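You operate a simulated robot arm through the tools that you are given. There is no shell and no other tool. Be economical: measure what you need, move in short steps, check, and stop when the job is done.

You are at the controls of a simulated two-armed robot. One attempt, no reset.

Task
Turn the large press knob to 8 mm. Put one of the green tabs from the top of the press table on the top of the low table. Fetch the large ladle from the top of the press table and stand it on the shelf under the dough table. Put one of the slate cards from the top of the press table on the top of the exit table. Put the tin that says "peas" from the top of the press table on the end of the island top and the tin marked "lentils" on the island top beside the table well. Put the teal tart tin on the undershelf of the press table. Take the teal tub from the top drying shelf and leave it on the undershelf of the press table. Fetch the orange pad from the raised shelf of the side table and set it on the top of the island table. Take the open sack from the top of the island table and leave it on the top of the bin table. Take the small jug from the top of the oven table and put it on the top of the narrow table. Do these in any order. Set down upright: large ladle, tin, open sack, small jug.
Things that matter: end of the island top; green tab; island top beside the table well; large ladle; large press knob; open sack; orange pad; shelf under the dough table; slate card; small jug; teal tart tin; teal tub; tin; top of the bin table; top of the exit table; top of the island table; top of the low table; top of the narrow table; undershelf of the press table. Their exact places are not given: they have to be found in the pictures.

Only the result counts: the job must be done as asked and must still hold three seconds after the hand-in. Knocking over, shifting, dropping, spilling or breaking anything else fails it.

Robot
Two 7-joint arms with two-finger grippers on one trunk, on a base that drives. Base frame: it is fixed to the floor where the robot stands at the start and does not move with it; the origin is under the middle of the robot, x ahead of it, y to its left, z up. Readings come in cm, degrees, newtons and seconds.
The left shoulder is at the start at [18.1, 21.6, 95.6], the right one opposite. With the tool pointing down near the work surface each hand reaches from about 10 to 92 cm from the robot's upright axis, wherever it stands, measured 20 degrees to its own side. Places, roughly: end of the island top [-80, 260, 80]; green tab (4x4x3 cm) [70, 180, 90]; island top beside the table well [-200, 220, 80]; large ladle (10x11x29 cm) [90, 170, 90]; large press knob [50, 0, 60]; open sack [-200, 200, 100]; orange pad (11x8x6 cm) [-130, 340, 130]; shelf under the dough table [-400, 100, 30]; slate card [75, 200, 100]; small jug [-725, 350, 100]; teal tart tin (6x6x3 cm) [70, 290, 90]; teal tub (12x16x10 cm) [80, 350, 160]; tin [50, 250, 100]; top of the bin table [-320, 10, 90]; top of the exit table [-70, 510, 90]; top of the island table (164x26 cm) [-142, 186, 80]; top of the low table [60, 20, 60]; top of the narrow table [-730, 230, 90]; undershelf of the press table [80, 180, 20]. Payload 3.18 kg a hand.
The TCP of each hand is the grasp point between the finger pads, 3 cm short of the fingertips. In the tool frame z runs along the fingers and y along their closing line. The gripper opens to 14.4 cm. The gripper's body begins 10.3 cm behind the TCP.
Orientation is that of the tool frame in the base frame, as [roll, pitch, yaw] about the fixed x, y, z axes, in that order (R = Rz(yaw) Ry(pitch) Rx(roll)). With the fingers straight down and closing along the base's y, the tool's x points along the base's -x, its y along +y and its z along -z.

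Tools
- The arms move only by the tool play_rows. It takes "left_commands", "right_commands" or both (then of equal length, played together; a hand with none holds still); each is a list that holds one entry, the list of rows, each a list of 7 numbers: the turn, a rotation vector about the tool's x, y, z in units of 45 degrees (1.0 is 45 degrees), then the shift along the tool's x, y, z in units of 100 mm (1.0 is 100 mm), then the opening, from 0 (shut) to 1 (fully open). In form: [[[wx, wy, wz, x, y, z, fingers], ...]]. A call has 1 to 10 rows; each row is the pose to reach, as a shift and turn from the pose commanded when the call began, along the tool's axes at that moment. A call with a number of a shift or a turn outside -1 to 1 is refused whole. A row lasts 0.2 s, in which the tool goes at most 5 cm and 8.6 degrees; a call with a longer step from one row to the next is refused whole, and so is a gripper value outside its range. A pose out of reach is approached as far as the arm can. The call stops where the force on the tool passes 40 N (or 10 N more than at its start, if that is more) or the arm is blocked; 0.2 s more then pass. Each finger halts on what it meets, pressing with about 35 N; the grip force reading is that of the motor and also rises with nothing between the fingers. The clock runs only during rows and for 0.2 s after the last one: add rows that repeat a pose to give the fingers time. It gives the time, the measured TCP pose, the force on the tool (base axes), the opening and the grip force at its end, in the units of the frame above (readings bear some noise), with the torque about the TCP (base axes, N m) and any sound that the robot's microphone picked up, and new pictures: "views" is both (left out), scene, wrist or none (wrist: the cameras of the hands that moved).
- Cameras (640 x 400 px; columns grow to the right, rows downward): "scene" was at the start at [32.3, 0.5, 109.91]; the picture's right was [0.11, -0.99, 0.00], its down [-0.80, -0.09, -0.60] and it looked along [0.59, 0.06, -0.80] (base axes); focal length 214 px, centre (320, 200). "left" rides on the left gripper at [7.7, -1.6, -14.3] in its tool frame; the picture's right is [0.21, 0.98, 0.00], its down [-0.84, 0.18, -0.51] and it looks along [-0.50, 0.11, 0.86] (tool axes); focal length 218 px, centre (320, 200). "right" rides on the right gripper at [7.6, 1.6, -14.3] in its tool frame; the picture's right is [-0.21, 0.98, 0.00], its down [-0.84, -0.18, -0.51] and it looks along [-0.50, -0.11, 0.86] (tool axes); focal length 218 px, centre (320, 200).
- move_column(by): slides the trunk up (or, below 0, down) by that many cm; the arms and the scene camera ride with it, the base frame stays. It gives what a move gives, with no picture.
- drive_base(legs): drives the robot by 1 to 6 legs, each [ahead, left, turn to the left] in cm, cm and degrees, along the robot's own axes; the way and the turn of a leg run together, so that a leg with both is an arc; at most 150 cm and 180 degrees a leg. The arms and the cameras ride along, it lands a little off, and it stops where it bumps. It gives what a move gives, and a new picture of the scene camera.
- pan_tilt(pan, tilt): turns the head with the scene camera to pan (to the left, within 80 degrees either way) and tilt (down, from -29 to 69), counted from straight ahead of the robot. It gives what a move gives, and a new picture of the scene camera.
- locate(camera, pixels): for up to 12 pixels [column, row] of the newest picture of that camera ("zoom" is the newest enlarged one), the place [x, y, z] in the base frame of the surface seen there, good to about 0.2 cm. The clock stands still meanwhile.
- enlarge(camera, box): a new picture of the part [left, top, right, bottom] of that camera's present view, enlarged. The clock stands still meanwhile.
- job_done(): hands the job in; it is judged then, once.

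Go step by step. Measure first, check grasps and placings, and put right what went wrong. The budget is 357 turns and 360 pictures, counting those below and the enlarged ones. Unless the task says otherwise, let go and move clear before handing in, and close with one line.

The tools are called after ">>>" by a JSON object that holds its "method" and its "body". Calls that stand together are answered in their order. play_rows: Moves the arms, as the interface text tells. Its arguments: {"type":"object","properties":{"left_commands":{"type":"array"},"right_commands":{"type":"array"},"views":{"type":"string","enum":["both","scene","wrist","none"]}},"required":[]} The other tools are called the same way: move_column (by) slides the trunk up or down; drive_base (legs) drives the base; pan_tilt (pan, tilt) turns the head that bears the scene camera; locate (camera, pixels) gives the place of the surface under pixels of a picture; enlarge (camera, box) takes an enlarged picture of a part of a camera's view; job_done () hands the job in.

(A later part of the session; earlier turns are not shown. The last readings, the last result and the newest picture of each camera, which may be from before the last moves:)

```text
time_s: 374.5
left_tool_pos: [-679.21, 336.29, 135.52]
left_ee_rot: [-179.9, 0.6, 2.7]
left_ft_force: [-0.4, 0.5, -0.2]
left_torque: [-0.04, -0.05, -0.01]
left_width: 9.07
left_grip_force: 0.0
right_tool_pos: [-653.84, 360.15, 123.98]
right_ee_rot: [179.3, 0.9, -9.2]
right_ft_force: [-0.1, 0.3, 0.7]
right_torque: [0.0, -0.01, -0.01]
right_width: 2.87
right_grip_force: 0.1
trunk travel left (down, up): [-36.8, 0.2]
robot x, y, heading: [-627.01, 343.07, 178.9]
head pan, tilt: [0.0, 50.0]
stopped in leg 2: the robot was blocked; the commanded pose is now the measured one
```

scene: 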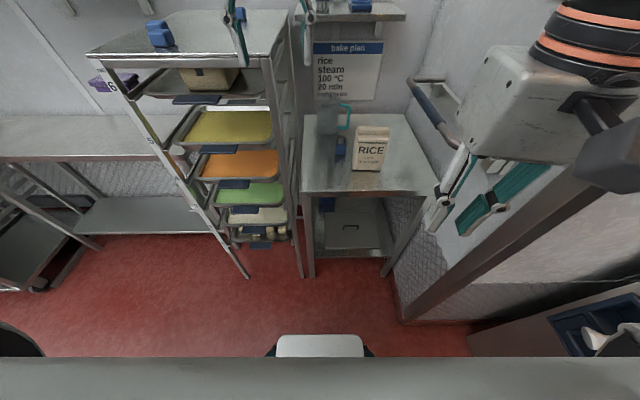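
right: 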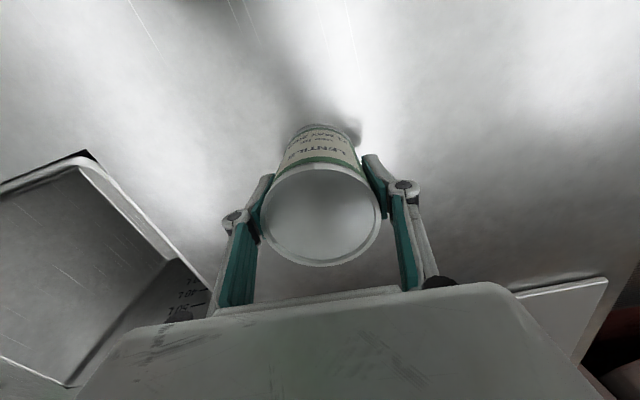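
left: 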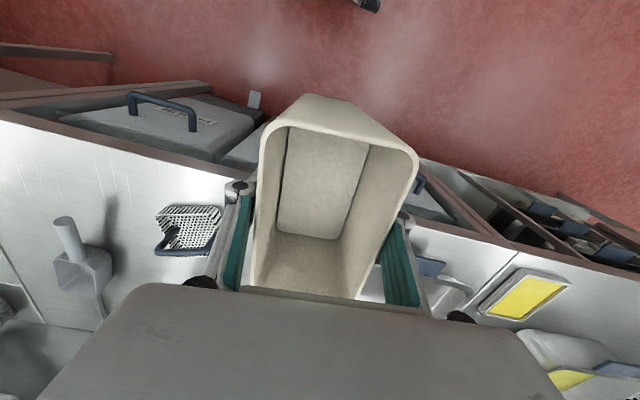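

Still blocked ahead; look to the right and left for what is touching.

>>> {"method": "pan_tilt", "body": {"pan": -65, "tilt": 25}}

>>> {"method": "pan_tilt", "body": {"pan": 50, "tilt": 40}}

```text
time_s: 375.9
left_tool_pos: [-678.92, 336.29, 135.55]
left_ee_rot: [180.0, 0.7, 2.8]
left_ft_force: [0.9, 0.8, -0.5]
left_torque: [0.01, -0.02, 0.01]
left_width: 9.06
left_grip_force: 0.1
right_tool_pos: [-653.59, 360.22, 124.12]
right_ee_rot: [179.0, 0.9, -8.9]
right_ft_force: [0.3, 0.5, 0.0]
right_torque: [0.0, 0.02, 0.01]
right_width: 2.88
right_grip_force: 0.1
trunk travel left (down, up): [-36.8, 0.2]
robot x, y, heading: [-627.47, 343.15, 179.3]
head pan, tilt: [-65.0, 25.0]
```

scene: 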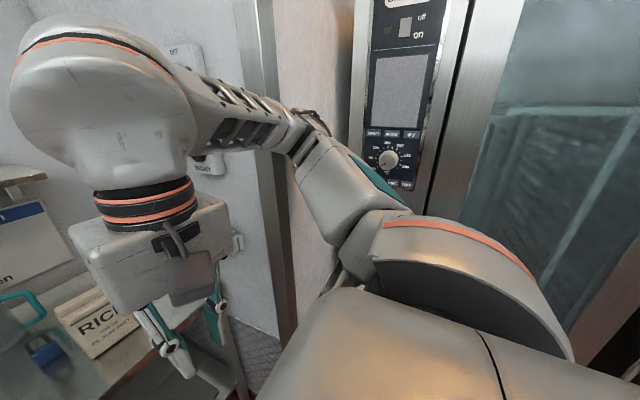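

```text
time_s: 377.8
left_tool_pos: [-678.93, 336.29, 135.57]
left_ee_rot: [179.9, 0.7, 2.7]
left_ft_force: [0.4, -0.3, 0.0]
left_torque: [0.0, 0.02, 0.01]
left_width: 9.07
left_grip_force: 0.1
right_tool_pos: [-653.59, 360.32, 123.97]
right_ee_rot: [179.1, 1.0, -8.9]
right_ft_force: [-0.3, -0.9, -0.2]
right_torque: [0.02, -0.01, -0.01]
right_width: 2.88
right_grip_force: 0.0
trunk travel left (down, up): [-36.8, 0.2]
robot x, y, heading: [-627.71, 342.41, 179.4]
head pan, tilt: [50.0, 40.0]
```

scene: 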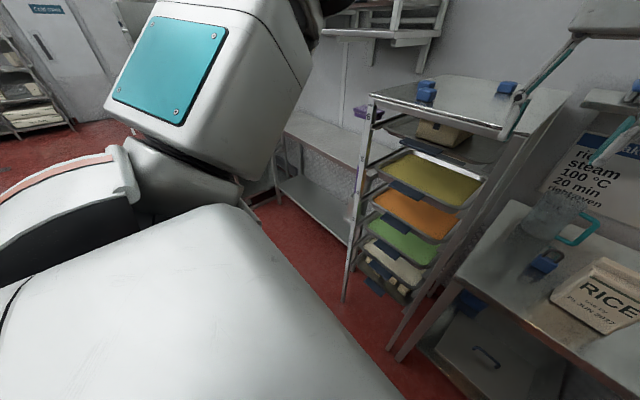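

The right elbow is against the pillar. Extending the right arm forward will tuck the elbow; use the right hand for the jug.

>>> {"method": "play_rows", "body": {"right_commands": [[[0, 0, 0, -0.3, 0, 0, 0.6], [0, 0, 0, -0.6, 0, 0, 0.8], [0, 0, 0, -0.9, 0, 0, 0.9], [0, 0, 0, -1, 0, 0, 0.9]]], "views": "none"}}

>>> {"method": "play_rows", "body": {"right_commands": [[[0, 0, 0, -0.3, 0, 0, 0.9], [0, 0, 0, -0.6, 0, 0, 0.9], [0, 0, 0, -1, 0, 0, 0.9]]], "views": "none"}}

>>> {"method": "drive_base", "body": {"legs": [[22, 0, 0]]}}

```text
time_s: 378.8
left_tool_pos: [-679.89, 335.65, 135.15]
left_ee_rot: [-179.8, 0.2, 2.9]
left_ft_force: [0.5, 0.0, 0.1]
left_torque: [-0.02, -0.04, 0.02]
left_width: 9.05
left_grip_force: 0.1
right_tool_pos: [-664.37, 361.22, 123.89]
right_ee_rot: [179.4, 0.6, -8.6]
right_ft_force: [-1.0, 0.1, -0.4]
right_torque: [0.01, -0.03, 0.05]
right_width: 12.93
right_grip_force: 0.1
trunk travel left (down, up): [-36.8, 0.2]
robot x, y, heading: [-627.11, 343.18, 179.4]
head pan, tilt: [50.0, 40.0]
```

```text
time_s: 379.6
left_tool_pos: [-679.39, 336.14, 135.27]
left_ee_rot: [-179.8, 0.4, 2.9]
left_ft_force: [0.2, -0.4, -0.4]
left_torque: [-0.04, -0.03, 0.02]
left_width: 9.06
left_grip_force: 0.1
right_tool_pos: [-673.88, 363.03, 124.14]
right_ee_rot: [179.2, 0.6, -8.9]
right_ft_force: [0.0, -0.7, -0.5]
right_torque: [0.0, -0.01, 0.02]
right_width: 12.95
right_grip_force: 0.1
trunk travel left (down, up): [-36.8, 0.2]
robot x, y, heading: [-627.55, 342.86, 179.4]
head pan, tilt: [50.0, 40.0]
```

```text
time_s: 380.5
left_tool_pos: [-680.67, 336.18, 135.76]
left_ee_rot: [-179.5, 0.9, 2.0]
left_ft_force: [0.3, -0.2, -0.7]
left_torque: [-0.02, -0.06, 0.03]
left_width: 9.08
left_grip_force: 0.0
right_tool_pos: [-674.95, 363.43, 124.99]
right_ee_rot: [179.2, 1.4, -10.4]
right_ft_force: [0.4, 0.1, 0.3]
right_torque: [0.0, -0.02, 0.0]
right_width: 12.94
right_grip_force: 0.1
trunk travel left (down, up): [-36.8, 0.2]
robot x, y, heading: [-629.65, 342.66, 178.5]
head pan, tilt: [50.0, 40.0]
stopped in leg 1: the robot was blocked; the commanded pose is now the measured one
```

scene: 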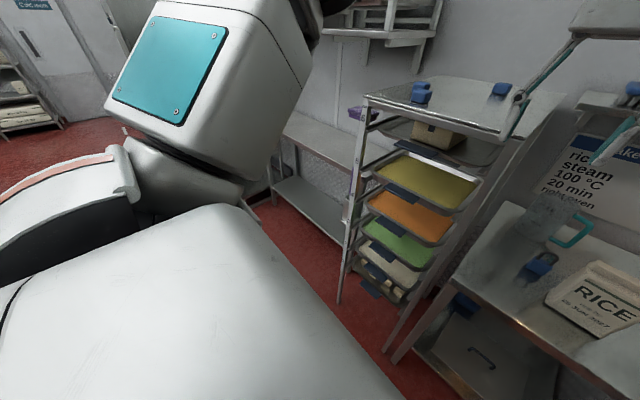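

>>> {"method": "drive_base", "body": {"legs": [[-3, 5, 1]]}}

>>> {"method": "pan_tilt", "body": {"pan": -65, "tilt": 30}}

>>> {"method": "locate", "body": {"camera": "scene", "pixels": [[310, 120], [290, 130], [260, 180], [275, 250], [290, 300], [350, 150], [380, 160], [230, 110], [340, 230], [300, 150]]}}

```text
time_s: 381.6
left_tool_pos: [-679.7, 330.39, 134.86]
left_ee_rot: [-179.8, 0.0, 3.2]
left_ft_force: [-1.4, -1.2, -0.3]
left_torque: [0.08, -0.06, 0.01]
left_width: 9.08
left_grip_force: 0.1
right_tool_pos: [-674.5, 357.57, 123.82]
right_ee_rot: [179.3, 0.2, -8.8]
right_ft_force: [-0.4, -1.1, -0.7]
right_torque: [0.12, -0.02, -0.02]
right_width: 12.96
right_grip_force: 0.1
trunk travel left (down, up): [-36.8, 0.2]
robot x, y, heading: [-626.82, 337.67, 179.8]
head pan, tilt: [50.0, 40.0]
```

scene: 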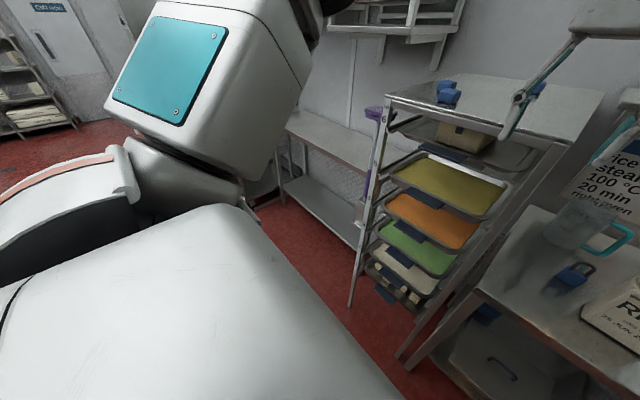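

```text
time_s: 383.6
left_tool_pos: [-679.51, 330.67, 135.03]
left_ee_rot: [-179.9, 0.1, 3.2]
left_ft_force: [-0.1, -0.3, 0.0]
left_torque: [-0.05, 0.02, 0.0]
left_width: 9.08
left_grip_force: 0.1
right_tool_pos: [-674.33, 357.84, 123.8]
right_ee_rot: [179.3, 0.3, -8.8]
right_ft_force: [0.3, 0.1, -0.5]
right_torque: [0.01, 0.06, 0.0]
right_width: 12.96
right_grip_force: 0.1
trunk travel left (down, up): [-36.8, 0.2]
robot x, y, heading: [-627.12, 337.76, 179.9]
head pan, tilt: [-65.0, 30.0]
```

scene: 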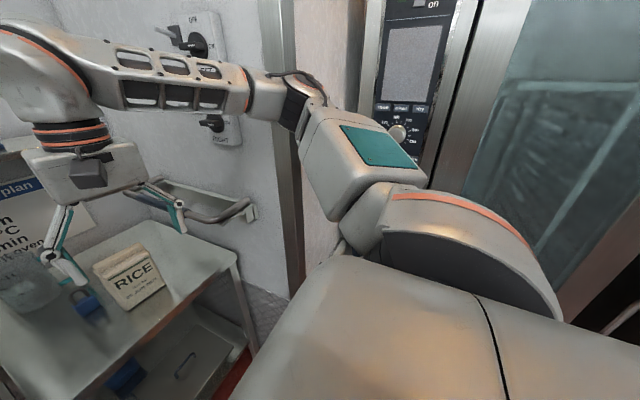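

```text
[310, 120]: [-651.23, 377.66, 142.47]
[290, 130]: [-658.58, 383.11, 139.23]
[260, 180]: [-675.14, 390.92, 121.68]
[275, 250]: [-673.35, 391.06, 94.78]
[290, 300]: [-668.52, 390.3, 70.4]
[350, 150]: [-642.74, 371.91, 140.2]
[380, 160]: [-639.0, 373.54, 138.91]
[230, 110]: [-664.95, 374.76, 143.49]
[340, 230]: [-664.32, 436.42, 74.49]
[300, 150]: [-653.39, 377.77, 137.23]
```

Elbow clearance to the pillar is ~7 cm now. Pull the left hand back (away from the items on the tray stand), then shift 3 left and go forward.

>>> {"method": "play_rows", "body": {"left_commands": [[[0, 0, 0, 0.3, 0, 0, 0.3], [0, 0, 0, 0.6, 0, 0, 0.3], [0, 0, 0, 1, 0, 0, 0.3]]], "views": "none"}}

>>> {"method": "play_rows", "body": {"left_commands": [[[0, 0, 0, 0.3, 0, 0, 0.3], [0, 0, 0, 0.6, 0, 0, 0.3], [0, 0, 0, 0.9, 0, 0, 0.3]]], "views": "none"}}

>>> {"method": "drive_base", "body": {"legs": [[0, 3, 0], [22, 0, 0]]}}

```text
time_s: 384.4
left_tool_pos: [-669.23, 330.97, 135.09]
left_ee_rot: [-179.9, 0.2, 3.4]
left_ft_force: [1.1, 0.5, 0.7]
left_torque: [-0.02, 0.07, 0.02]
left_width: 4.33
left_grip_force: 0.0
right_tool_pos: [-674.19, 357.8, 124.01]
right_ee_rot: [179.1, 0.4, -8.6]
right_ft_force: [-0.4, -0.8, 0.8]
right_torque: [-0.04, 0.06, 0.0]
right_width: 12.96
right_grip_force: 0.0
trunk travel left (down, up): [-36.8, 0.2]
robot x, y, heading: [-626.57, 337.93, 179.6]
head pan, tilt: [-65.0, 30.0]
```

```text
time_s: 385.2
left_tool_pos: [-660.52, 331.68, 135.05]
left_ee_rot: [-180.0, 0.1, 3.2]
left_ft_force: [0.0, -0.1, 0.5]
left_torque: [-0.04, 0.05, 0.0]
left_width: 4.31
left_grip_force: 0.0
right_tool_pos: [-674.24, 357.78, 124.0]
right_ee_rot: [179.2, 0.3, -8.8]
right_ft_force: [0.9, 0.1, 0.3]
right_torque: [0.03, 0.03, 0.0]
right_width: 12.97
right_grip_force: 0.0
trunk travel left (down, up): [-36.8, 0.2]
robot x, y, heading: [-626.82, 337.82, 179.7]
head pan, tilt: [-65.0, 30.0]
```

```text
time_s: 387.5
left_tool_pos: [-682.12, 327.58, 134.91]
left_ee_rot: [-179.5, 0.1, 3.1]
left_ft_force: [0.5, -0.4, 0.4]
left_torque: [-0.01, 0.03, 0.02]
left_width: 4.31
left_grip_force: 0.1
right_tool_pos: [-695.94, 353.35, 124.35]
right_ee_rot: [179.8, 0.8, -8.2]
right_ft_force: [-0.3, -0.1, 0.6]
right_torque: [-0.01, -0.02, 0.01]
right_width: 12.97
right_grip_force: 0.0
trunk travel left (down, up): [-36.8, 0.2]
robot x, y, heading: [-649.1, 334.46, 180.1]
head pan, tilt: [-65.0, 30.0]
stopped in leg 2: the robot was blocked; the commanded pose is now the measured one
```

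scene: 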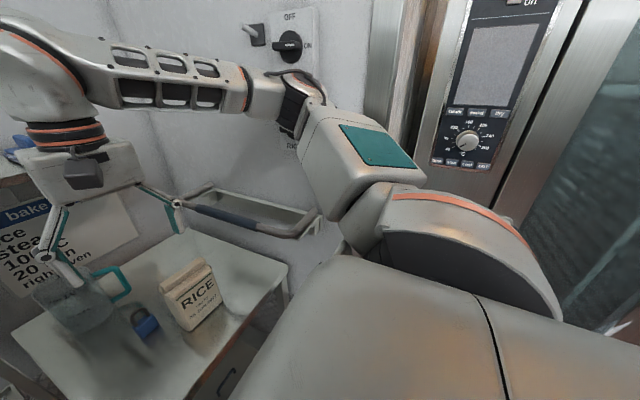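

The robot stands at x −649; the jug is 83 ahead, too far for a straight-down grasp. I'll grip its handle with a tilted hand; measure the handle precisely.

>>> {"method": "pan_tilt", "body": {"pan": -10, "tilt": 45}}

>>> {"method": "enlarge", "body": {"camera": "scene", "box": [240, 60, 400, 180]}}

```text
time_s: 388.8
left_tool_pos: [-682.15, 327.47, 134.87]
left_ee_rot: [-179.4, 0.1, 3.2]
left_ft_force: [-0.4, -0.6, 0.3]
left_torque: [-0.02, 0.02, 0.0]
left_width: 4.31
left_grip_force: 0.1
right_tool_pos: [-696.01, 353.45, 124.27]
right_ee_rot: [179.7, 0.7, -8.5]
right_ft_force: [0.5, 0.1, 0.2]
right_torque: [-0.02, 0.01, 0.0]
right_width: 12.95
right_grip_force: 0.1
trunk travel left (down, up): [-36.8, 0.2]
robot x, y, heading: [-648.81, 334.43, 179.9]
head pan, tilt: [-10.0, 45.0]
```

scene: 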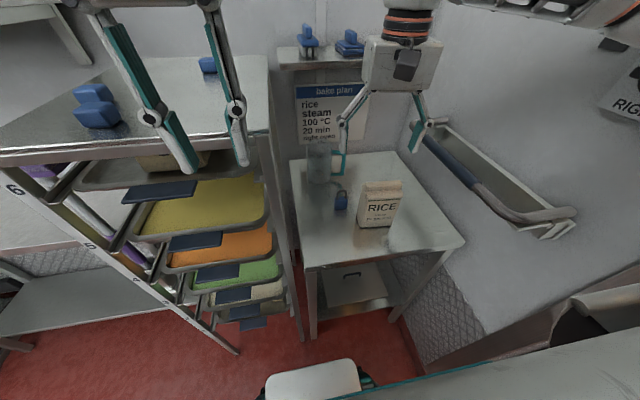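

```text
3.33 times, centred on (320, 120) of scene
```

zoom: 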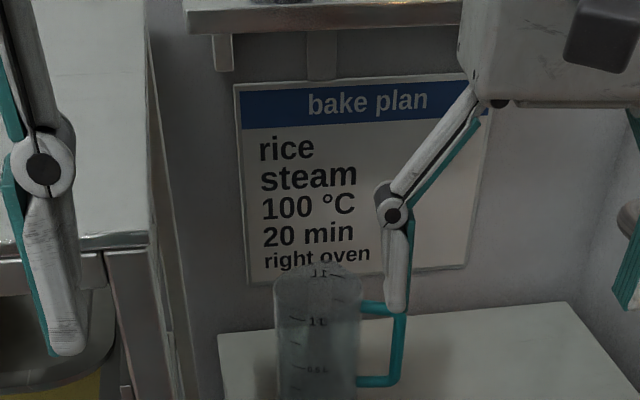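

>>> {"method": "locate", "body": {"camera": "zoom", "pixels": [[400, 345], [402, 365], [372, 308], [372, 382], [395, 382], [300, 330], [340, 330], [355, 300], [320, 272], [300, 22], [440, 10], [330, 390]]}}

>>> {"method": "enlarge", "body": {"camera": "scene", "box": [290, 120, 430, 240]}}

```text
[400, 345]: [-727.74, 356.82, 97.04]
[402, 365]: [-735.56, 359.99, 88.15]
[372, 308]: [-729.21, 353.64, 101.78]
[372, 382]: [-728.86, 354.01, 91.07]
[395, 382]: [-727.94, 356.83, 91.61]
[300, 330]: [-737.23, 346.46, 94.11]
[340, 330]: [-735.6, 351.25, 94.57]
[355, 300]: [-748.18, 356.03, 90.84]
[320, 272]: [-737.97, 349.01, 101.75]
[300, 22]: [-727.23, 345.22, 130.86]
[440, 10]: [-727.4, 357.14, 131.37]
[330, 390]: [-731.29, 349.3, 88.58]
```

```text
3.33 times, centred on (360, 180) of scene
```

zoom: 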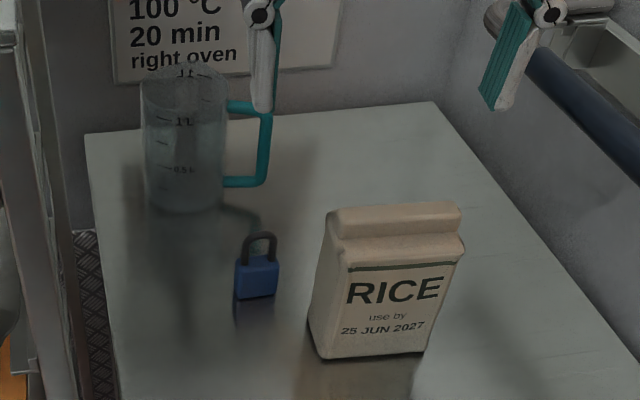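

A wall shelf (z 131) overhangs the jug, so a tilted handle grasp is right: bar at (−727.8,356.8), z 92–101. Align yaw first, then tilt.

>>> {"method": "play_rows", "body": {"right_commands": [[[0, 0, 0.17, 0, 0, 0, 0.5], [0, 0, 0.33, 0, 0, 0, 0.28]]], "views": "none"}}

>>> {"method": "play_rows", "body": {"right_commands": [[[0, -0.18, 0, -0.1, 0.1, 0, 0.28], [0, -0.36, 0, -0.2, 0.2, 0, 0.28], [0, -0.54, 0, -0.3, 0.3, 0, 0.28], [0, -0.72, 0, -0.5, 0.4, 0, 0.28], [0, -0.89, 0, -0.7, 0.5, 0, 0.28]]], "views": "both"}}

```text
time_s: 389.4
left_tool_pos: [-682.35, 327.52, 134.9]
left_ee_rot: [-179.4, 0.1, 3.1]
left_ft_force: [-0.7, -0.1, 0.4]
left_torque: [0.02, -0.02, 0.02]
left_width: 4.34
left_grip_force: 0.0
right_tool_pos: [-696.03, 353.52, 124.06]
right_ee_rot: [179.7, 0.5, -23.4]
right_ft_force: [-0.9, -0.6, -0.1]
right_torque: [-0.01, -0.01, -0.02]
right_width: 4.01
right_grip_force: 0.1
trunk travel left (down, up): [-36.8, 0.2]
robot x, y, heading: [-648.96, 334.76, 180.0]
head pan, tilt: [-10.0, 45.0]
```

```text
time_s: 390.6
left_tool_pos: [-682.6, 328.48, 134.97]
left_ee_rot: [-179.9, 0.1, 3.1]
left_ft_force: [0.8, 0.3, 0.5]
left_torque: [0.02, 0.04, 0.04]
left_width: 4.32
left_grip_force: 0.0
right_tool_pos: [-704.56, 352.67, 124.21]
right_ee_rot: [178.9, 40.5, -24.1]
right_ft_force: [0.0, -0.9, 0.7]
right_torque: [0.01, 0.01, 0.01]
right_width: 4.04
right_grip_force: 0.0
trunk travel left (down, up): [-36.8, 0.2]
robot x, y, heading: [-648.5, 334.69, 179.8]
head pan, tilt: [-10.0, 45.0]
```

scene: 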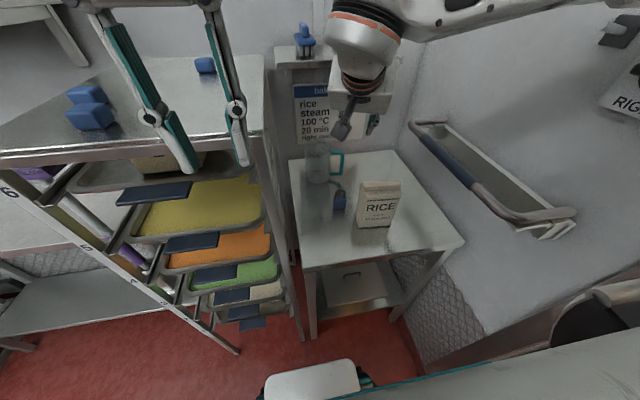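
right: 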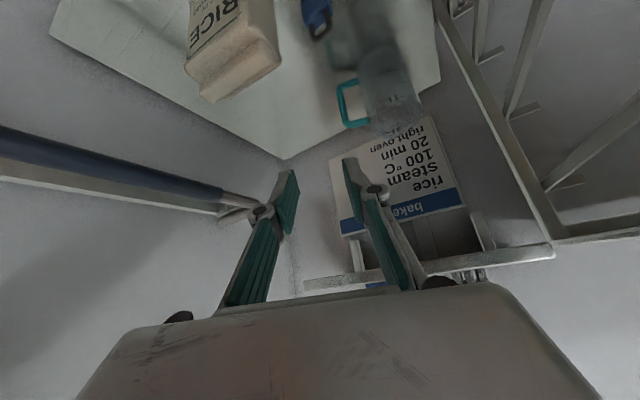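

>>> {"method": "locate", "body": {"camera": "right", "pixels": [[340, 98], [343, 112], [347, 124], [350, 83], [358, 124], [342, 88]]}}

>>> {"method": "enlarge", "body": {"camera": "right", "box": [300, 50, 440, 150]}}

```text
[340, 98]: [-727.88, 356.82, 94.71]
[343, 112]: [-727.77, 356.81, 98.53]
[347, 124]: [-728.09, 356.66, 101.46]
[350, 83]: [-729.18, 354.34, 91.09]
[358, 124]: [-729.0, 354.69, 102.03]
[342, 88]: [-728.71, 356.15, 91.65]
```

```text
4.00 times, centred on (370, 100) of right
```

zoom: 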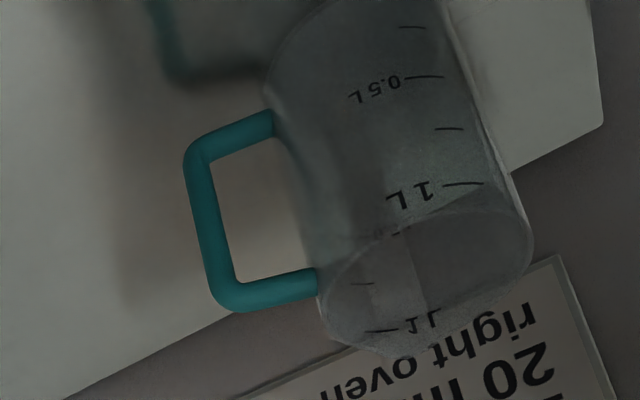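

Handle bar confirmed at (−727.9,356.8). Approach along the tool axis in strokes.

>>> {"method": "play_rows", "body": {"right_commands": [[[0, 0, 0, 0, 0.3, 0.2, 0.28], [0, 0, 0, -0.06, 0.6, 0.5, 0.28], [0, 0, 0, -0.06, 0.6, 0.9, 0.28], [0, 0, 0, -0.06, 0.6, 1, 0.28]]], "views": "none"}}

>>> {"method": "play_rows", "body": {"right_commands": [[[0, 0, 0, 0, 0, 0.3, 0.28], [0, 0, 0, 0, 0, 0.6, 0.28], [0, 0, 0, 0, 0, 0.9, 0.28], [0, 0, 0, 0, 0, 1, 0.28]]], "views": "wrist"}}

```text
time_s: 391.6
left_tool_pos: [-682.58, 328.39, 134.99]
left_ee_rot: [-180.0, 0.1, 3.2]
left_ft_force: [0.8, -0.1, -0.4]
left_torque: [0.02, 0.01, 0.01]
left_width: 4.31
left_grip_force: 0.0
right_tool_pos: [-713.24, 349.68, 117.01]
right_ee_rot: [178.9, 40.3, -24.1]
right_ft_force: [-0.8, -1.1, -0.2]
right_torque: [0.0, -0.01, -0.03]
right_width: 4.0
right_grip_force: 0.0
trunk travel left (down, up): [-36.8, 0.2]
robot x, y, heading: [-648.88, 334.63, 180.0]
head pan, tilt: [-10.0, 45.0]
```

```text
time_s: 392.6
left_tool_pos: [-682.59, 328.55, 134.99]
left_ee_rot: [-179.9, 0.2, 3.2]
left_ft_force: [-0.3, -0.2, -0.4]
left_torque: [0.04, 0.02, -0.02]
left_width: 4.34
left_grip_force: 0.0
right_tool_pos: [-719.18, 352.28, 109.3]
right_ee_rot: [179.0, 40.3, -24.1]
right_ft_force: [-0.9, 0.0, -0.7]
right_torque: [-0.03, -0.02, 0.01]
right_width: 4.04
right_grip_force: 0.0
trunk travel left (down, up): [-36.8, 0.2]
robot x, y, heading: [-648.95, 334.73, 180.0]
head pan, tilt: [-10.0, 45.0]
```

right: 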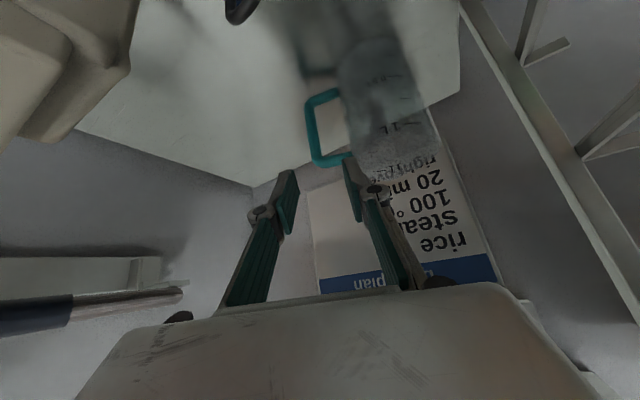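

>>> {"method": "play_rows", "body": {"right_commands": [[[0, 0, 0, 0, -0.03, 0.3, 0.28], [0, 0, 0, -0.02, -0.04, 0.6, 0.28], [0, 0, 0, -0.03, -0.04, 0.9, 0.28]]], "views": "wrist"}}

```text
time_s: 393.4
left_tool_pos: [-682.6, 328.56, 134.97]
left_ee_rot: [-179.9, 0.0, 3.2]
left_ft_force: [-0.6, 0.0, 1.0]
left_torque: [-0.02, -0.07, 0.0]
left_width: 4.31
left_grip_force: 0.1
right_tool_pos: [-724.99, 355.08, 102.42]
right_ee_rot: [179.0, 40.2, -24.0]
right_ft_force: [-0.3, 0.2, 1.0]
right_torque: [0.02, 0.0, 0.02]
right_width: 4.04
right_grip_force: 0.1
trunk travel left (down, up): [-36.8, 0.2]
robot x, y, heading: [-649.18, 334.33, 180.1]
head pan, tilt: [-10.0, 45.0]
```

right: 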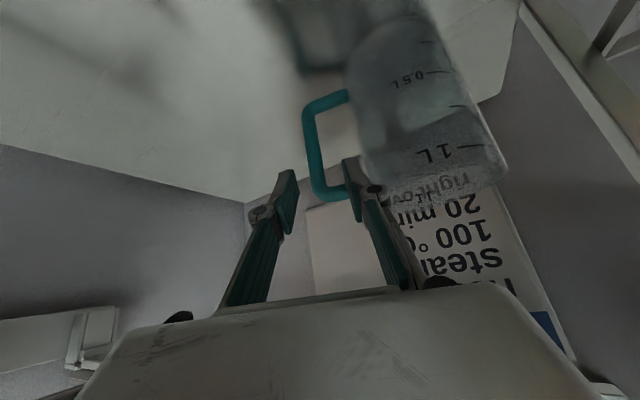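

>>> {"method": "play_rows", "body": {"right_commands": [[[0, 0, 0, 0, 0, 0.2, 0.28], [0, 0, 0, 0, 0, 0.4, 0.28], [0, 0, 0, 0, 0, 0.6, 0.28]]], "views": "wrist"}}

```text
time_s: 394.2
left_tool_pos: [-682.7, 328.55, 134.94]
left_ee_rot: [-179.9, 0.1, 3.1]
left_ft_force: [-1.1, 0.5, -0.1]
left_torque: [-0.02, 0.0, 0.01]
left_width: 4.33
left_grip_force: 0.0
right_tool_pos: [-728.64, 356.49, 97.91]
right_ee_rot: [179.0, 40.3, -24.0]
right_ft_force: [0.3, -1.4, 0.1]
right_torque: [-0.02, -0.01, -0.01]
right_width: 4.06
right_grip_force: 0.0
trunk travel left (down, up): [-36.8, 0.2]
robot x, y, heading: [-648.63, 334.54, 179.8]
head pan, tilt: [-10.0, 45.0]
```

right: 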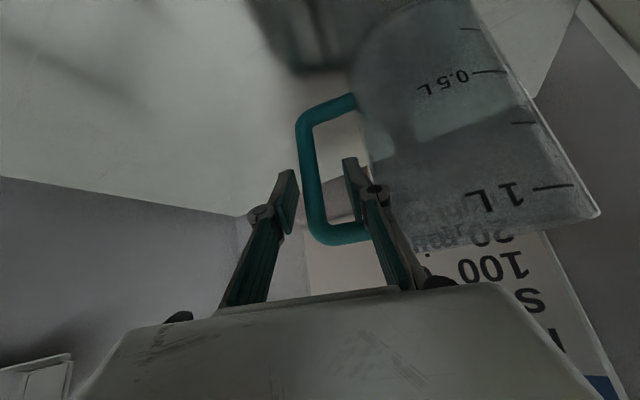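

The bar is between the fingers. Close gently.

>>> {"method": "play_rows", "body": {"right_commands": [[[0, 0, 0, 0, -0.04, 0, 0.28], [0, 0, 0, 0, -0.04, 0, 0.1], [0, 0, 0, 0, -0.04, 0, 0], [0, 0, 0, 0, -0.04, 0, 0]]], "views": "wrist"}}

```text
time_s: 395.2
left_tool_pos: [-682.52, 328.43, 135.02]
left_ee_rot: [-179.9, 0.2, 3.3]
left_ft_force: [-0.7, 0.9, -0.4]
left_torque: [0.01, 0.0, 0.02]
left_width: 4.33
left_grip_force: 0.0
right_tool_pos: [-728.19, 356.79, 98.04]
right_ee_rot: [179.0, 40.3, -24.1]
right_ft_force: [-0.9, 0.2, 0.2]
right_torque: [0.11, -0.04, -0.02]
right_width: 1.34
right_grip_force: 35.0
trunk travel left (down, up): [-36.8, 0.2]
robot x, y, heading: [-648.9, 334.33, 179.8]
head pan, tilt: [-10.0, 45.0]
```

right: 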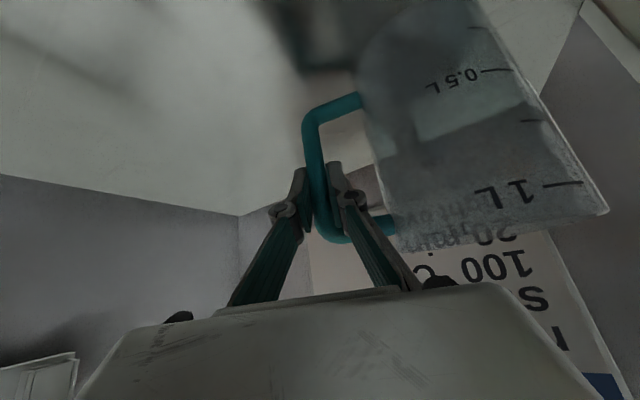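

Gripped (1.34 cm). Lift straight up in gentle steps.

>>> {"method": "play_rows", "body": {"right_commands": [[[0, 0, 0, -0.06, 0, -0.07, 0], [0, 0, 0, -0.19, 0, -0.22, 0], [0, 0, 0, -0.38, 0, -0.45, 0], [0, 0, 0, -0.58, 0, -0.68, 0], [0, 0, 0, -0.58, 0, -0.68, 0]]], "views": "both"}}

```text
time_s: 396.4
left_tool_pos: [-682.62, 328.55, 134.85]
left_ee_rot: [-180.0, 0.1, 3.2]
left_ft_force: [0.8, -0.4, -0.5]
left_torque: [-0.02, -0.04, 0.0]
left_width: 4.3
left_grip_force: 0.1
right_tool_pos: [-728.18, 356.9, 106.96]
right_ee_rot: [179.1, 40.2, -24.2]
right_ft_force: [0.8, 0.1, -2.0]
right_torque: [0.08, -0.07, -0.01]
right_width: 1.34
right_grip_force: 34.6
trunk travel left (down, up): [-36.8, 0.2]
robot x, y, heading: [-648.88, 334.81, 180.0]
head pan, tilt: [-10.0, 45.0]
```

scene: 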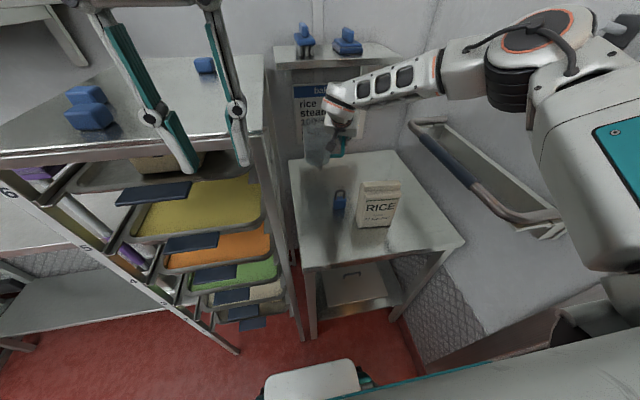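
right: 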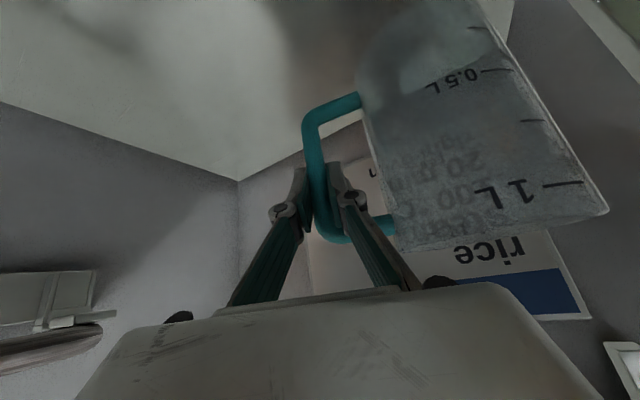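

Jug hangs steady. Lift 9 more, then draw it back toward the robot.

>>> {"method": "play_rows", "body": {"right_commands": [[[0, 0, 0, -0.2, 0, -0.22, 0], [0, 0, 0, -0.4, 0, -0.46, 0], [0, 0, 0, -0.58, 0, -0.68, 0]]], "views": "none"}}

>>> {"method": "play_rows", "body": {"right_commands": [[[0, 0, 0, 0.2, -0.13, -0.18, 0], [0, 0, 0, 0.4, -0.26, -0.36, 0], [0, 0, 0, 0.69, -0.41, -0.59, 0], [0, 0, 0, 0.95, -0.56, -0.82, 0]]], "views": "none"}}

>>> {"method": "play_rows", "body": {"right_commands": [[[0, 0, 0, 0.2, -0.13, -0.18, 0], [0, 0, 0, 0.4, -0.26, -0.36, 0], [0, 0, 0, 0.69, -0.41, -0.59, 0]]], "views": "scene"}}

```text
time_s: 397.2
left_tool_pos: [-682.45, 328.46, 134.98]
left_ee_rot: [-180.0, 0.1, 3.2]
left_ft_force: [-1.0, 0.6, 0.3]
left_torque: [0.0, 0.03, 0.02]
left_width: 4.33
left_grip_force: 0.0
right_tool_pos: [-728.12, 357.19, 116.01]
right_ee_rot: [179.0, 40.5, -24.0]
right_ft_force: [-0.2, 0.8, -0.9]
right_torque: [0.07, -0.03, -0.03]
right_width: 1.32
right_grip_force: 34.8
trunk travel left (down, up): [-36.8, 0.2]
robot x, y, heading: [-648.61, 334.95, 179.8]
head pan, tilt: [-10.0, 45.0]
```

```text
time_s: 398.2
left_tool_pos: [-682.38, 328.53, 134.92]
left_ee_rot: [180.0, 0.1, 3.1]
left_ft_force: [-0.4, -0.1, -0.3]
left_torque: [0.0, 0.05, -0.02]
left_width: 4.31
left_grip_force: 0.0
right_tool_pos: [-714.58, 357.17, 116.32]
right_ee_rot: [178.9, 40.3, -24.2]
right_ft_force: [0.9, -0.1, -1.6]
right_torque: [0.05, -0.04, -0.01]
right_width: 1.34
right_grip_force: 35.2
trunk travel left (down, up): [-36.8, 0.2]
robot x, y, heading: [-648.68, 334.38, 179.5]
head pan, tilt: [-10.0, 45.0]
```

```text
time_s: 399.0
left_tool_pos: [-682.34, 328.57, 134.91]
left_ee_rot: [-179.9, 0.1, 3.2]
left_ft_force: [-0.4, 0.0, 0.7]
left_torque: [-0.03, 0.06, 0.01]
left_width: 4.31
left_grip_force: 0.0
right_tool_pos: [-704.58, 357.27, 116.12]
right_ee_rot: [178.8, 40.3, -24.2]
right_ft_force: [0.1, -0.3, -1.5]
right_torque: [0.1, -0.01, 0.03]
right_width: 1.31
right_grip_force: 34.6
trunk travel left (down, up): [-36.8, 0.2]
robot x, y, heading: [-648.85, 334.42, 179.8]
head pan, tilt: [-10.0, 45.0]
```

scene: 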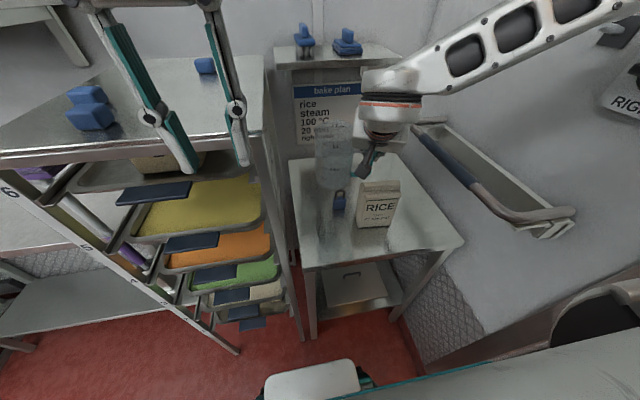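

Retract the jug another 16 cm, then back off and strafe south to the narrow table.

>>> {"method": "play_rows", "body": {"right_commands": [[[0, 0, 0, 0.2, -0.13, -0.18, 0], [0, 0, 0, 0.45, -0.28, -0.4, 0], [0, 0, 0, 0.69, -0.41, -0.59, 0], [0, 0, 0, 0.9, -0.5, -0.75, 0]]], "views": "none"}}

>>> {"method": "drive_base", "body": {"legs": [[-11, 0, 0]]}}

```text
time_s: 400.0
left_tool_pos: [-682.54, 328.37, 134.91]
left_ee_rot: [-179.9, 0.0, 3.2]
left_ft_force: [0.1, -0.9, 0.2]
left_torque: [-0.02, -0.02, 0.0]
left_width: 4.33
left_grip_force: 0.1
right_tool_pos: [-692.56, 356.86, 116.09]
right_ee_rot: [179.1, 40.2, -24.2]
right_ft_force: [-0.2, -0.3, -1.8]
right_torque: [0.09, -0.08, 0.0]
right_width: 1.36
right_grip_force: 35.1
right hand out of reach, approached as far as the arm can: row 4
trunk travel left (down, up): [-36.8, 0.2]
robot x, y, heading: [-648.93, 334.71, 179.8]
head pan, tilt: [-10.0, 45.0]
```

```text
time_s: 401.2
left_tool_pos: [-671.46, 328.44, 134.83]
left_ee_rot: [-179.9, 0.1, 3.1]
left_ft_force: [0.1, -0.5, 0.2]
left_torque: [0.01, 0.02, -0.02]
left_width: 4.3
left_grip_force: 0.1
right_tool_pos: [-681.57, 356.79, 116.09]
right_ee_rot: [179.1, 40.2, -24.2]
right_ft_force: [-0.7, -0.2, -0.8]
right_torque: [0.11, -0.04, 0.01]
right_width: 1.34
right_grip_force: 35.3
trunk travel left (down, up): [-36.8, 0.2]
robot x, y, heading: [-637.59, 334.54, 179.7]
head pan, tilt: [-10.0, 45.0]
```

scene: 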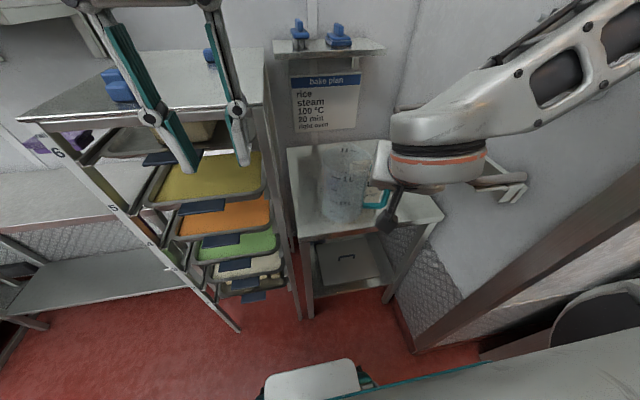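

Back 7 more for clearance, then strafe left past the tray stand.

>>> {"method": "drive_base", "body": {"legs": [[-7, 0, 0], [0, 105, 0]]}}

>>> {"method": "pan_tilt", "body": {"pan": 0, "tilt": 45}}

```text
time_s: 411.3
left_tool_pos: [-664.64, 223.65, 134.84]
left_ee_rot: [-179.8, 0.1, 3.6]
left_ft_force: [0.1, -0.6, 0.0]
left_torque: [0.0, 0.0, -0.02]
left_width: 4.31
left_grip_force: 0.0
right_tool_pos: [-674.8, 251.96, 116.08]
right_ee_rot: [179.1, 40.1, -23.7]
right_ft_force: [-1.1, 0.4, -1.6]
right_torque: [0.11, -0.03, -0.02]
right_width: 1.35
right_grip_force: 34.9
trunk travel left (down, up): [-36.8, 0.2]
robot x, y, heading: [-631.14, 230.04, -179.7]
head pan, tilt: [-10.0, 45.0]
```

scene: 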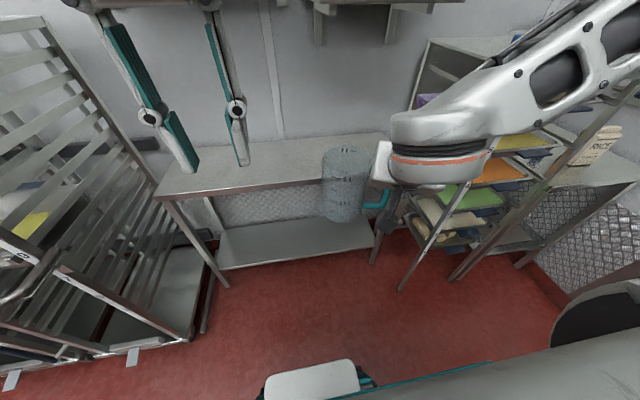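

```text
time_s: 412.0
left_tool_pos: [-664.74, 223.68, 134.81]
left_ee_rot: [-179.9, 0.1, 3.6]
left_ft_force: [-0.3, -0.6, 0.0]
left_torque: [0.0, 0.01, 0.02]
left_width: 4.32
left_grip_force: 0.0
right_tool_pos: [-674.83, 251.95, 115.95]
right_ee_rot: [179.1, 40.2, -23.7]
right_ft_force: [-0.2, 0.0, -1.5]
right_torque: [0.11, -0.07, 0.05]
right_width: 1.35
right_grip_force: 35.0
trunk travel left (down, up): [-36.8, 0.2]
robot x, y, heading: [-631.14, 229.89, -180.0]
head pan, tilt: [0.0, 45.0]
```

scene: 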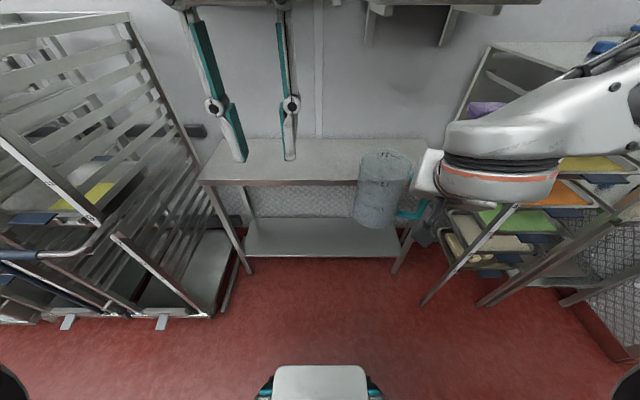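

The narrow table is empty. Measure it and the overhead shelf.

>>> {"method": "locate", "body": {"camera": "scene", "pixels": [[210, 180], [340, 180], [225, 145], [330, 145], [300, 165], [420, 140], [440, 5], [280, 3], [395, 12], [380, 155], [385, 225]]}}

```text
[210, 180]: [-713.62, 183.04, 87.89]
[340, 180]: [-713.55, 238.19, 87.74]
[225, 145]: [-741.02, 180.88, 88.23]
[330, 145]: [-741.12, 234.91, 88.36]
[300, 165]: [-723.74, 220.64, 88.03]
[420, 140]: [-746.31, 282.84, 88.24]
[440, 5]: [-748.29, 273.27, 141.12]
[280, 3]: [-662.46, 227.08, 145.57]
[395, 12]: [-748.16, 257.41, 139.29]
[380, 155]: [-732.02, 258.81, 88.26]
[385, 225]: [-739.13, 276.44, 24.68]
```

Shift north 8, go forward 20, then lower the jug onto the table.

>>> {"method": "drive_base", "body": {"legs": [[0, -8, 0], [20, 0, 0]]}}

>>> {"method": "play_rows", "body": {"right_commands": [[[0, 0, 0, -0.2, 0.1, 0.2, 0], [0, 0, 0, -0.4, 0.25, 0.4, 0], [0, 0, 0, -0.6, 0.4, 0.6, 0], [0, 0, 0, -0.69, 0.45, 0.7, 0]]], "views": "none"}}

```text
time_s: 414.6
left_tool_pos: [-684.94, 231.47, 134.91]
left_ee_rot: [-179.9, 0.0, 3.6]
left_ft_force: [-0.6, 0.0, -0.4]
left_torque: [0.0, -0.01, -0.02]
left_width: 4.34
left_grip_force: 0.0
right_tool_pos: [-695.11, 259.71, 116.04]
right_ee_rot: [179.1, 40.1, -23.6]
right_ft_force: [-0.2, -0.2, -0.7]
right_torque: [0.08, -0.06, -0.03]
right_width: 1.34
right_grip_force: 34.9
trunk travel left (down, up): [-36.8, 0.2]
robot x, y, heading: [-651.33, 237.67, -179.6]
head pan, tilt: [0.0, 45.0]
```

scene: 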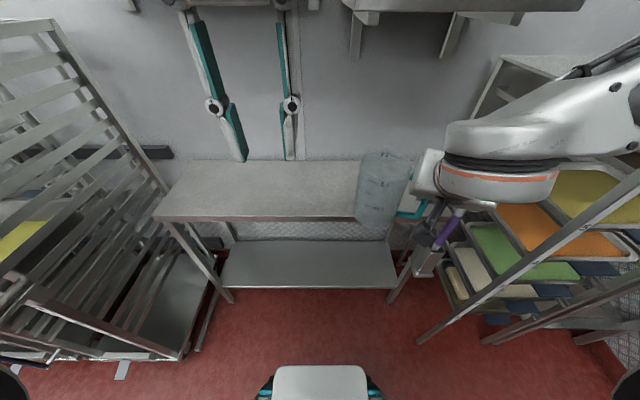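

```text
time_s: 415.6
left_tool_pos: [-684.96, 231.49, 134.82]
left_ee_rot: [-179.9, 0.0, 3.7]
left_ft_force: [-1.0, -0.5, 0.5]
left_torque: [0.0, 0.0, -0.01]
left_width: 4.31
left_grip_force: 0.1
right_tool_pos: [-705.92, 259.63, 115.1]
right_ee_rot: [179.1, 40.2, -23.6]
right_ft_force: [0.0, -0.2, -1.5]
right_torque: [0.1, -0.02, -0.02]
right_width: 1.34
right_grip_force: 35.4
trunk travel left (down, up): [-36.8, 0.2]
robot x, y, heading: [-651.33, 238.1, -179.8]
head pan, tilt: [0.0, 45.0]
```

>>> {"method": "play_rows", "body": {"right_commands": [[[0, 0, 0, 0.02, 0.3, 0.2, 0], [0, 0, 0, 0.04, 0.5, 0.5, 0], [0, 0, 0, 0.06, 0.6, 0.8, 0], [0, 0, 0, 0.09, 0.63, 1, 0]]], "views": "none"}}

>>> {"method": "play_rows", "body": {"right_commands": [[[0, 0, 0, 0.02, 0.3, 0.2, 0], [0, 0, 0, 0.04, 0.5, 0.5, 0], [0, 0, 0, 0.06, 0.6, 0.7, 0], [0, 0, 0, 0.09, 0.63, 0.85, 0]]], "views": "both"}}

```text
time_s: 416.6
left_tool_pos: [-684.93, 231.52, 134.92]
left_ee_rot: [-179.9, 0.1, 3.6]
left_ft_force: [-1.0, -1.2, -0.5]
left_torque: [-0.02, -0.02, -0.01]
left_width: 4.3
left_grip_force: 0.2
right_tool_pos: [-713.76, 255.91, 106.94]
right_ee_rot: [179.0, 40.2, -23.6]
right_ft_force: [0.1, -0.3, -0.8]
right_torque: [0.08, -0.04, 0.0]
right_width: 1.34
right_grip_force: 34.8
trunk travel left (down, up): [-36.8, 0.2]
robot x, y, heading: [-651.37, 237.62, -179.8]
head pan, tilt: [0.0, 45.0]
```

```text
time_s: 417.6
left_tool_pos: [-684.96, 231.62, 134.89]
left_ee_rot: [-179.9, -0.1, 3.6]
left_ft_force: [-0.8, 0.1, 0.7]
left_torque: [-0.02, -0.05, -0.03]
left_width: 4.3
left_grip_force: 0.0
right_tool_pos: [-720.61, 251.68, 99.94]
right_ee_rot: [179.0, 40.2, -23.5]
right_ft_force: [0.3, -0.1, -1.9]
right_torque: [0.09, -0.05, 0.01]
right_width: 1.35
right_grip_force: 35.6
trunk travel left (down, up): [-36.8, 0.2]
robot x, y, heading: [-651.65, 238.17, -179.6]
head pan, tilt: [0.0, 45.0]
```

scene: 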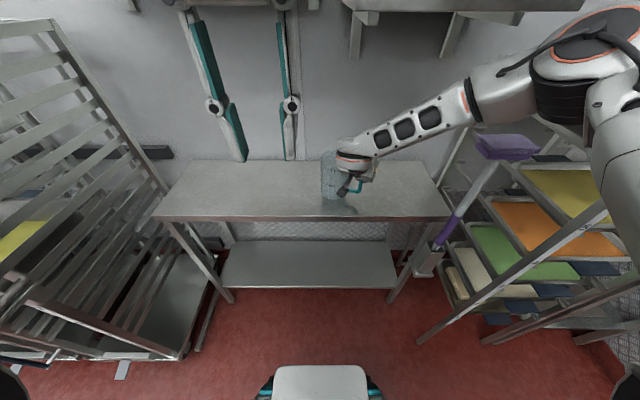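
right: 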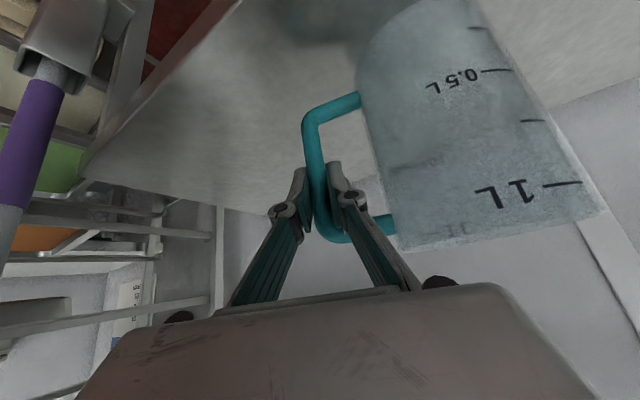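

Lower 1.6 cm vertically.

>>> {"method": "play_rows", "body": {"right_commands": [[[0, 0, 0, 0.04, 0, 0.05, 0], [0, 0, 0, 0.08, 0, 0.095, 0], [0, 0, 0, 0.105, 0, 0.123, 0]]], "views": "none"}}

```text
time_s: 418.4
left_tool_pos: [-684.89, 231.51, 134.98]
left_ee_rot: [-179.9, 0.1, 3.6]
left_ft_force: [0.4, -1.2, 1.0]
left_torque: [-0.03, 0.0, 0.01]
left_width: 4.31
left_grip_force: 0.1
right_tool_pos: [-720.67, 251.73, 98.34]
right_ee_rot: [179.1, 40.2, -23.6]
right_ft_force: [-0.5, -0.3, -1.5]
right_torque: [0.14, -0.03, 0.02]
right_width: 1.35
right_grip_force: 34.8
trunk travel left (down, up): [-36.8, 0.2]
robot x, y, heading: [-651.28, 237.5, -179.9]
head pan, tilt: [0.0, 45.0]
```

>>> {"method": "play_rows", "body": {"right_commands": [[[0, 0, 0, 0.01, 0, 0.012, 0], [0, 0, 0, 0.02, 0, 0.023, 0], [0, 0, 0, 0.026, 0, 0.03, 0]]], "views": "none"}}

```text
time_s: 419.2
left_tool_pos: [-684.91, 231.52, 134.94]
left_ee_rot: [-179.8, 0.1, 3.6]
left_ft_force: [0.4, 0.2, 0.4]
left_torque: [-0.02, 0.0, -0.01]
left_width: 4.33
left_grip_force: 0.0
right_tool_pos: [-720.59, 251.83, 98.08]
right_ee_rot: [179.0, 40.2, -23.7]
right_ft_force: [0.2, 0.7, 0.0]
right_torque: [0.04, 0.03, 0.0]
right_width: 1.33
right_grip_force: 35.7
trunk travel left (down, up): [-36.8, 0.2]
robot x, y, heading: [-651.03, 237.88, -179.7]
head pan, tilt: [0.0, 45.0]
```

Weight is off. Open and retreat along the tool axis.

>>> {"method": "play_rows", "body": {"right_commands": [[[0, 0, 0, 0.004, 0, 0.005, 0.1], [0, 0, 0, 0.004, 0, 0.005, 0.22], [0, 0, 0, 0.004, 0, 0.005, 0.25], [0, 0, 0, 0, 0, -0.1, 0.25], [0, 0, 0, 0, 0, -0.3, 0.25], [0, 0, 0, 0, 0, -0.6, 0.25], [0, 0, 0, 0, 0, -1, 0.25]]], "views": "both"}}

```text
time_s: 420.8
left_tool_pos: [-684.71, 231.41, 134.92]
left_ee_rot: [-179.9, 0.0, 3.6]
left_ft_force: [0.6, -0.3, -0.7]
left_torque: [0.02, 0.0, 0.02]
left_width: 4.29
left_grip_force: 0.0
right_tool_pos: [-714.63, 249.44, 105.61]
right_ee_rot: [179.2, 40.3, -23.6]
right_ft_force: [-0.1, 0.2, -0.1]
right_torque: [0.02, 0.04, -0.01]
right_width: 3.59
right_grip_force: 0.1
trunk travel left (down, up): [-36.8, 0.2]
robot x, y, heading: [-651.5, 237.94, -179.7]
head pan, tilt: [0.0, 45.0]
```

scene: 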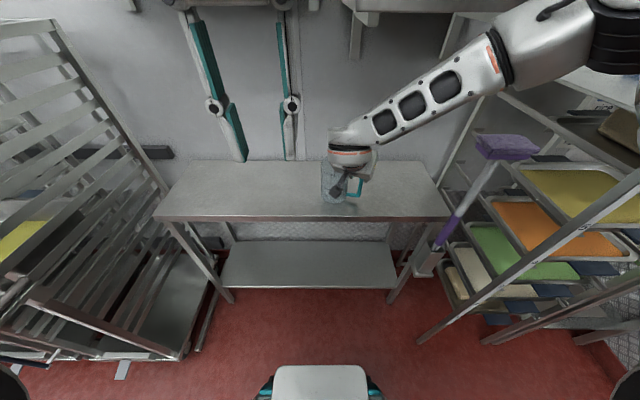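
right: 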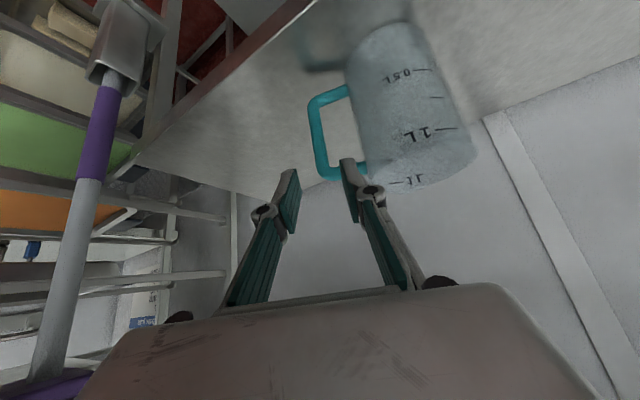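

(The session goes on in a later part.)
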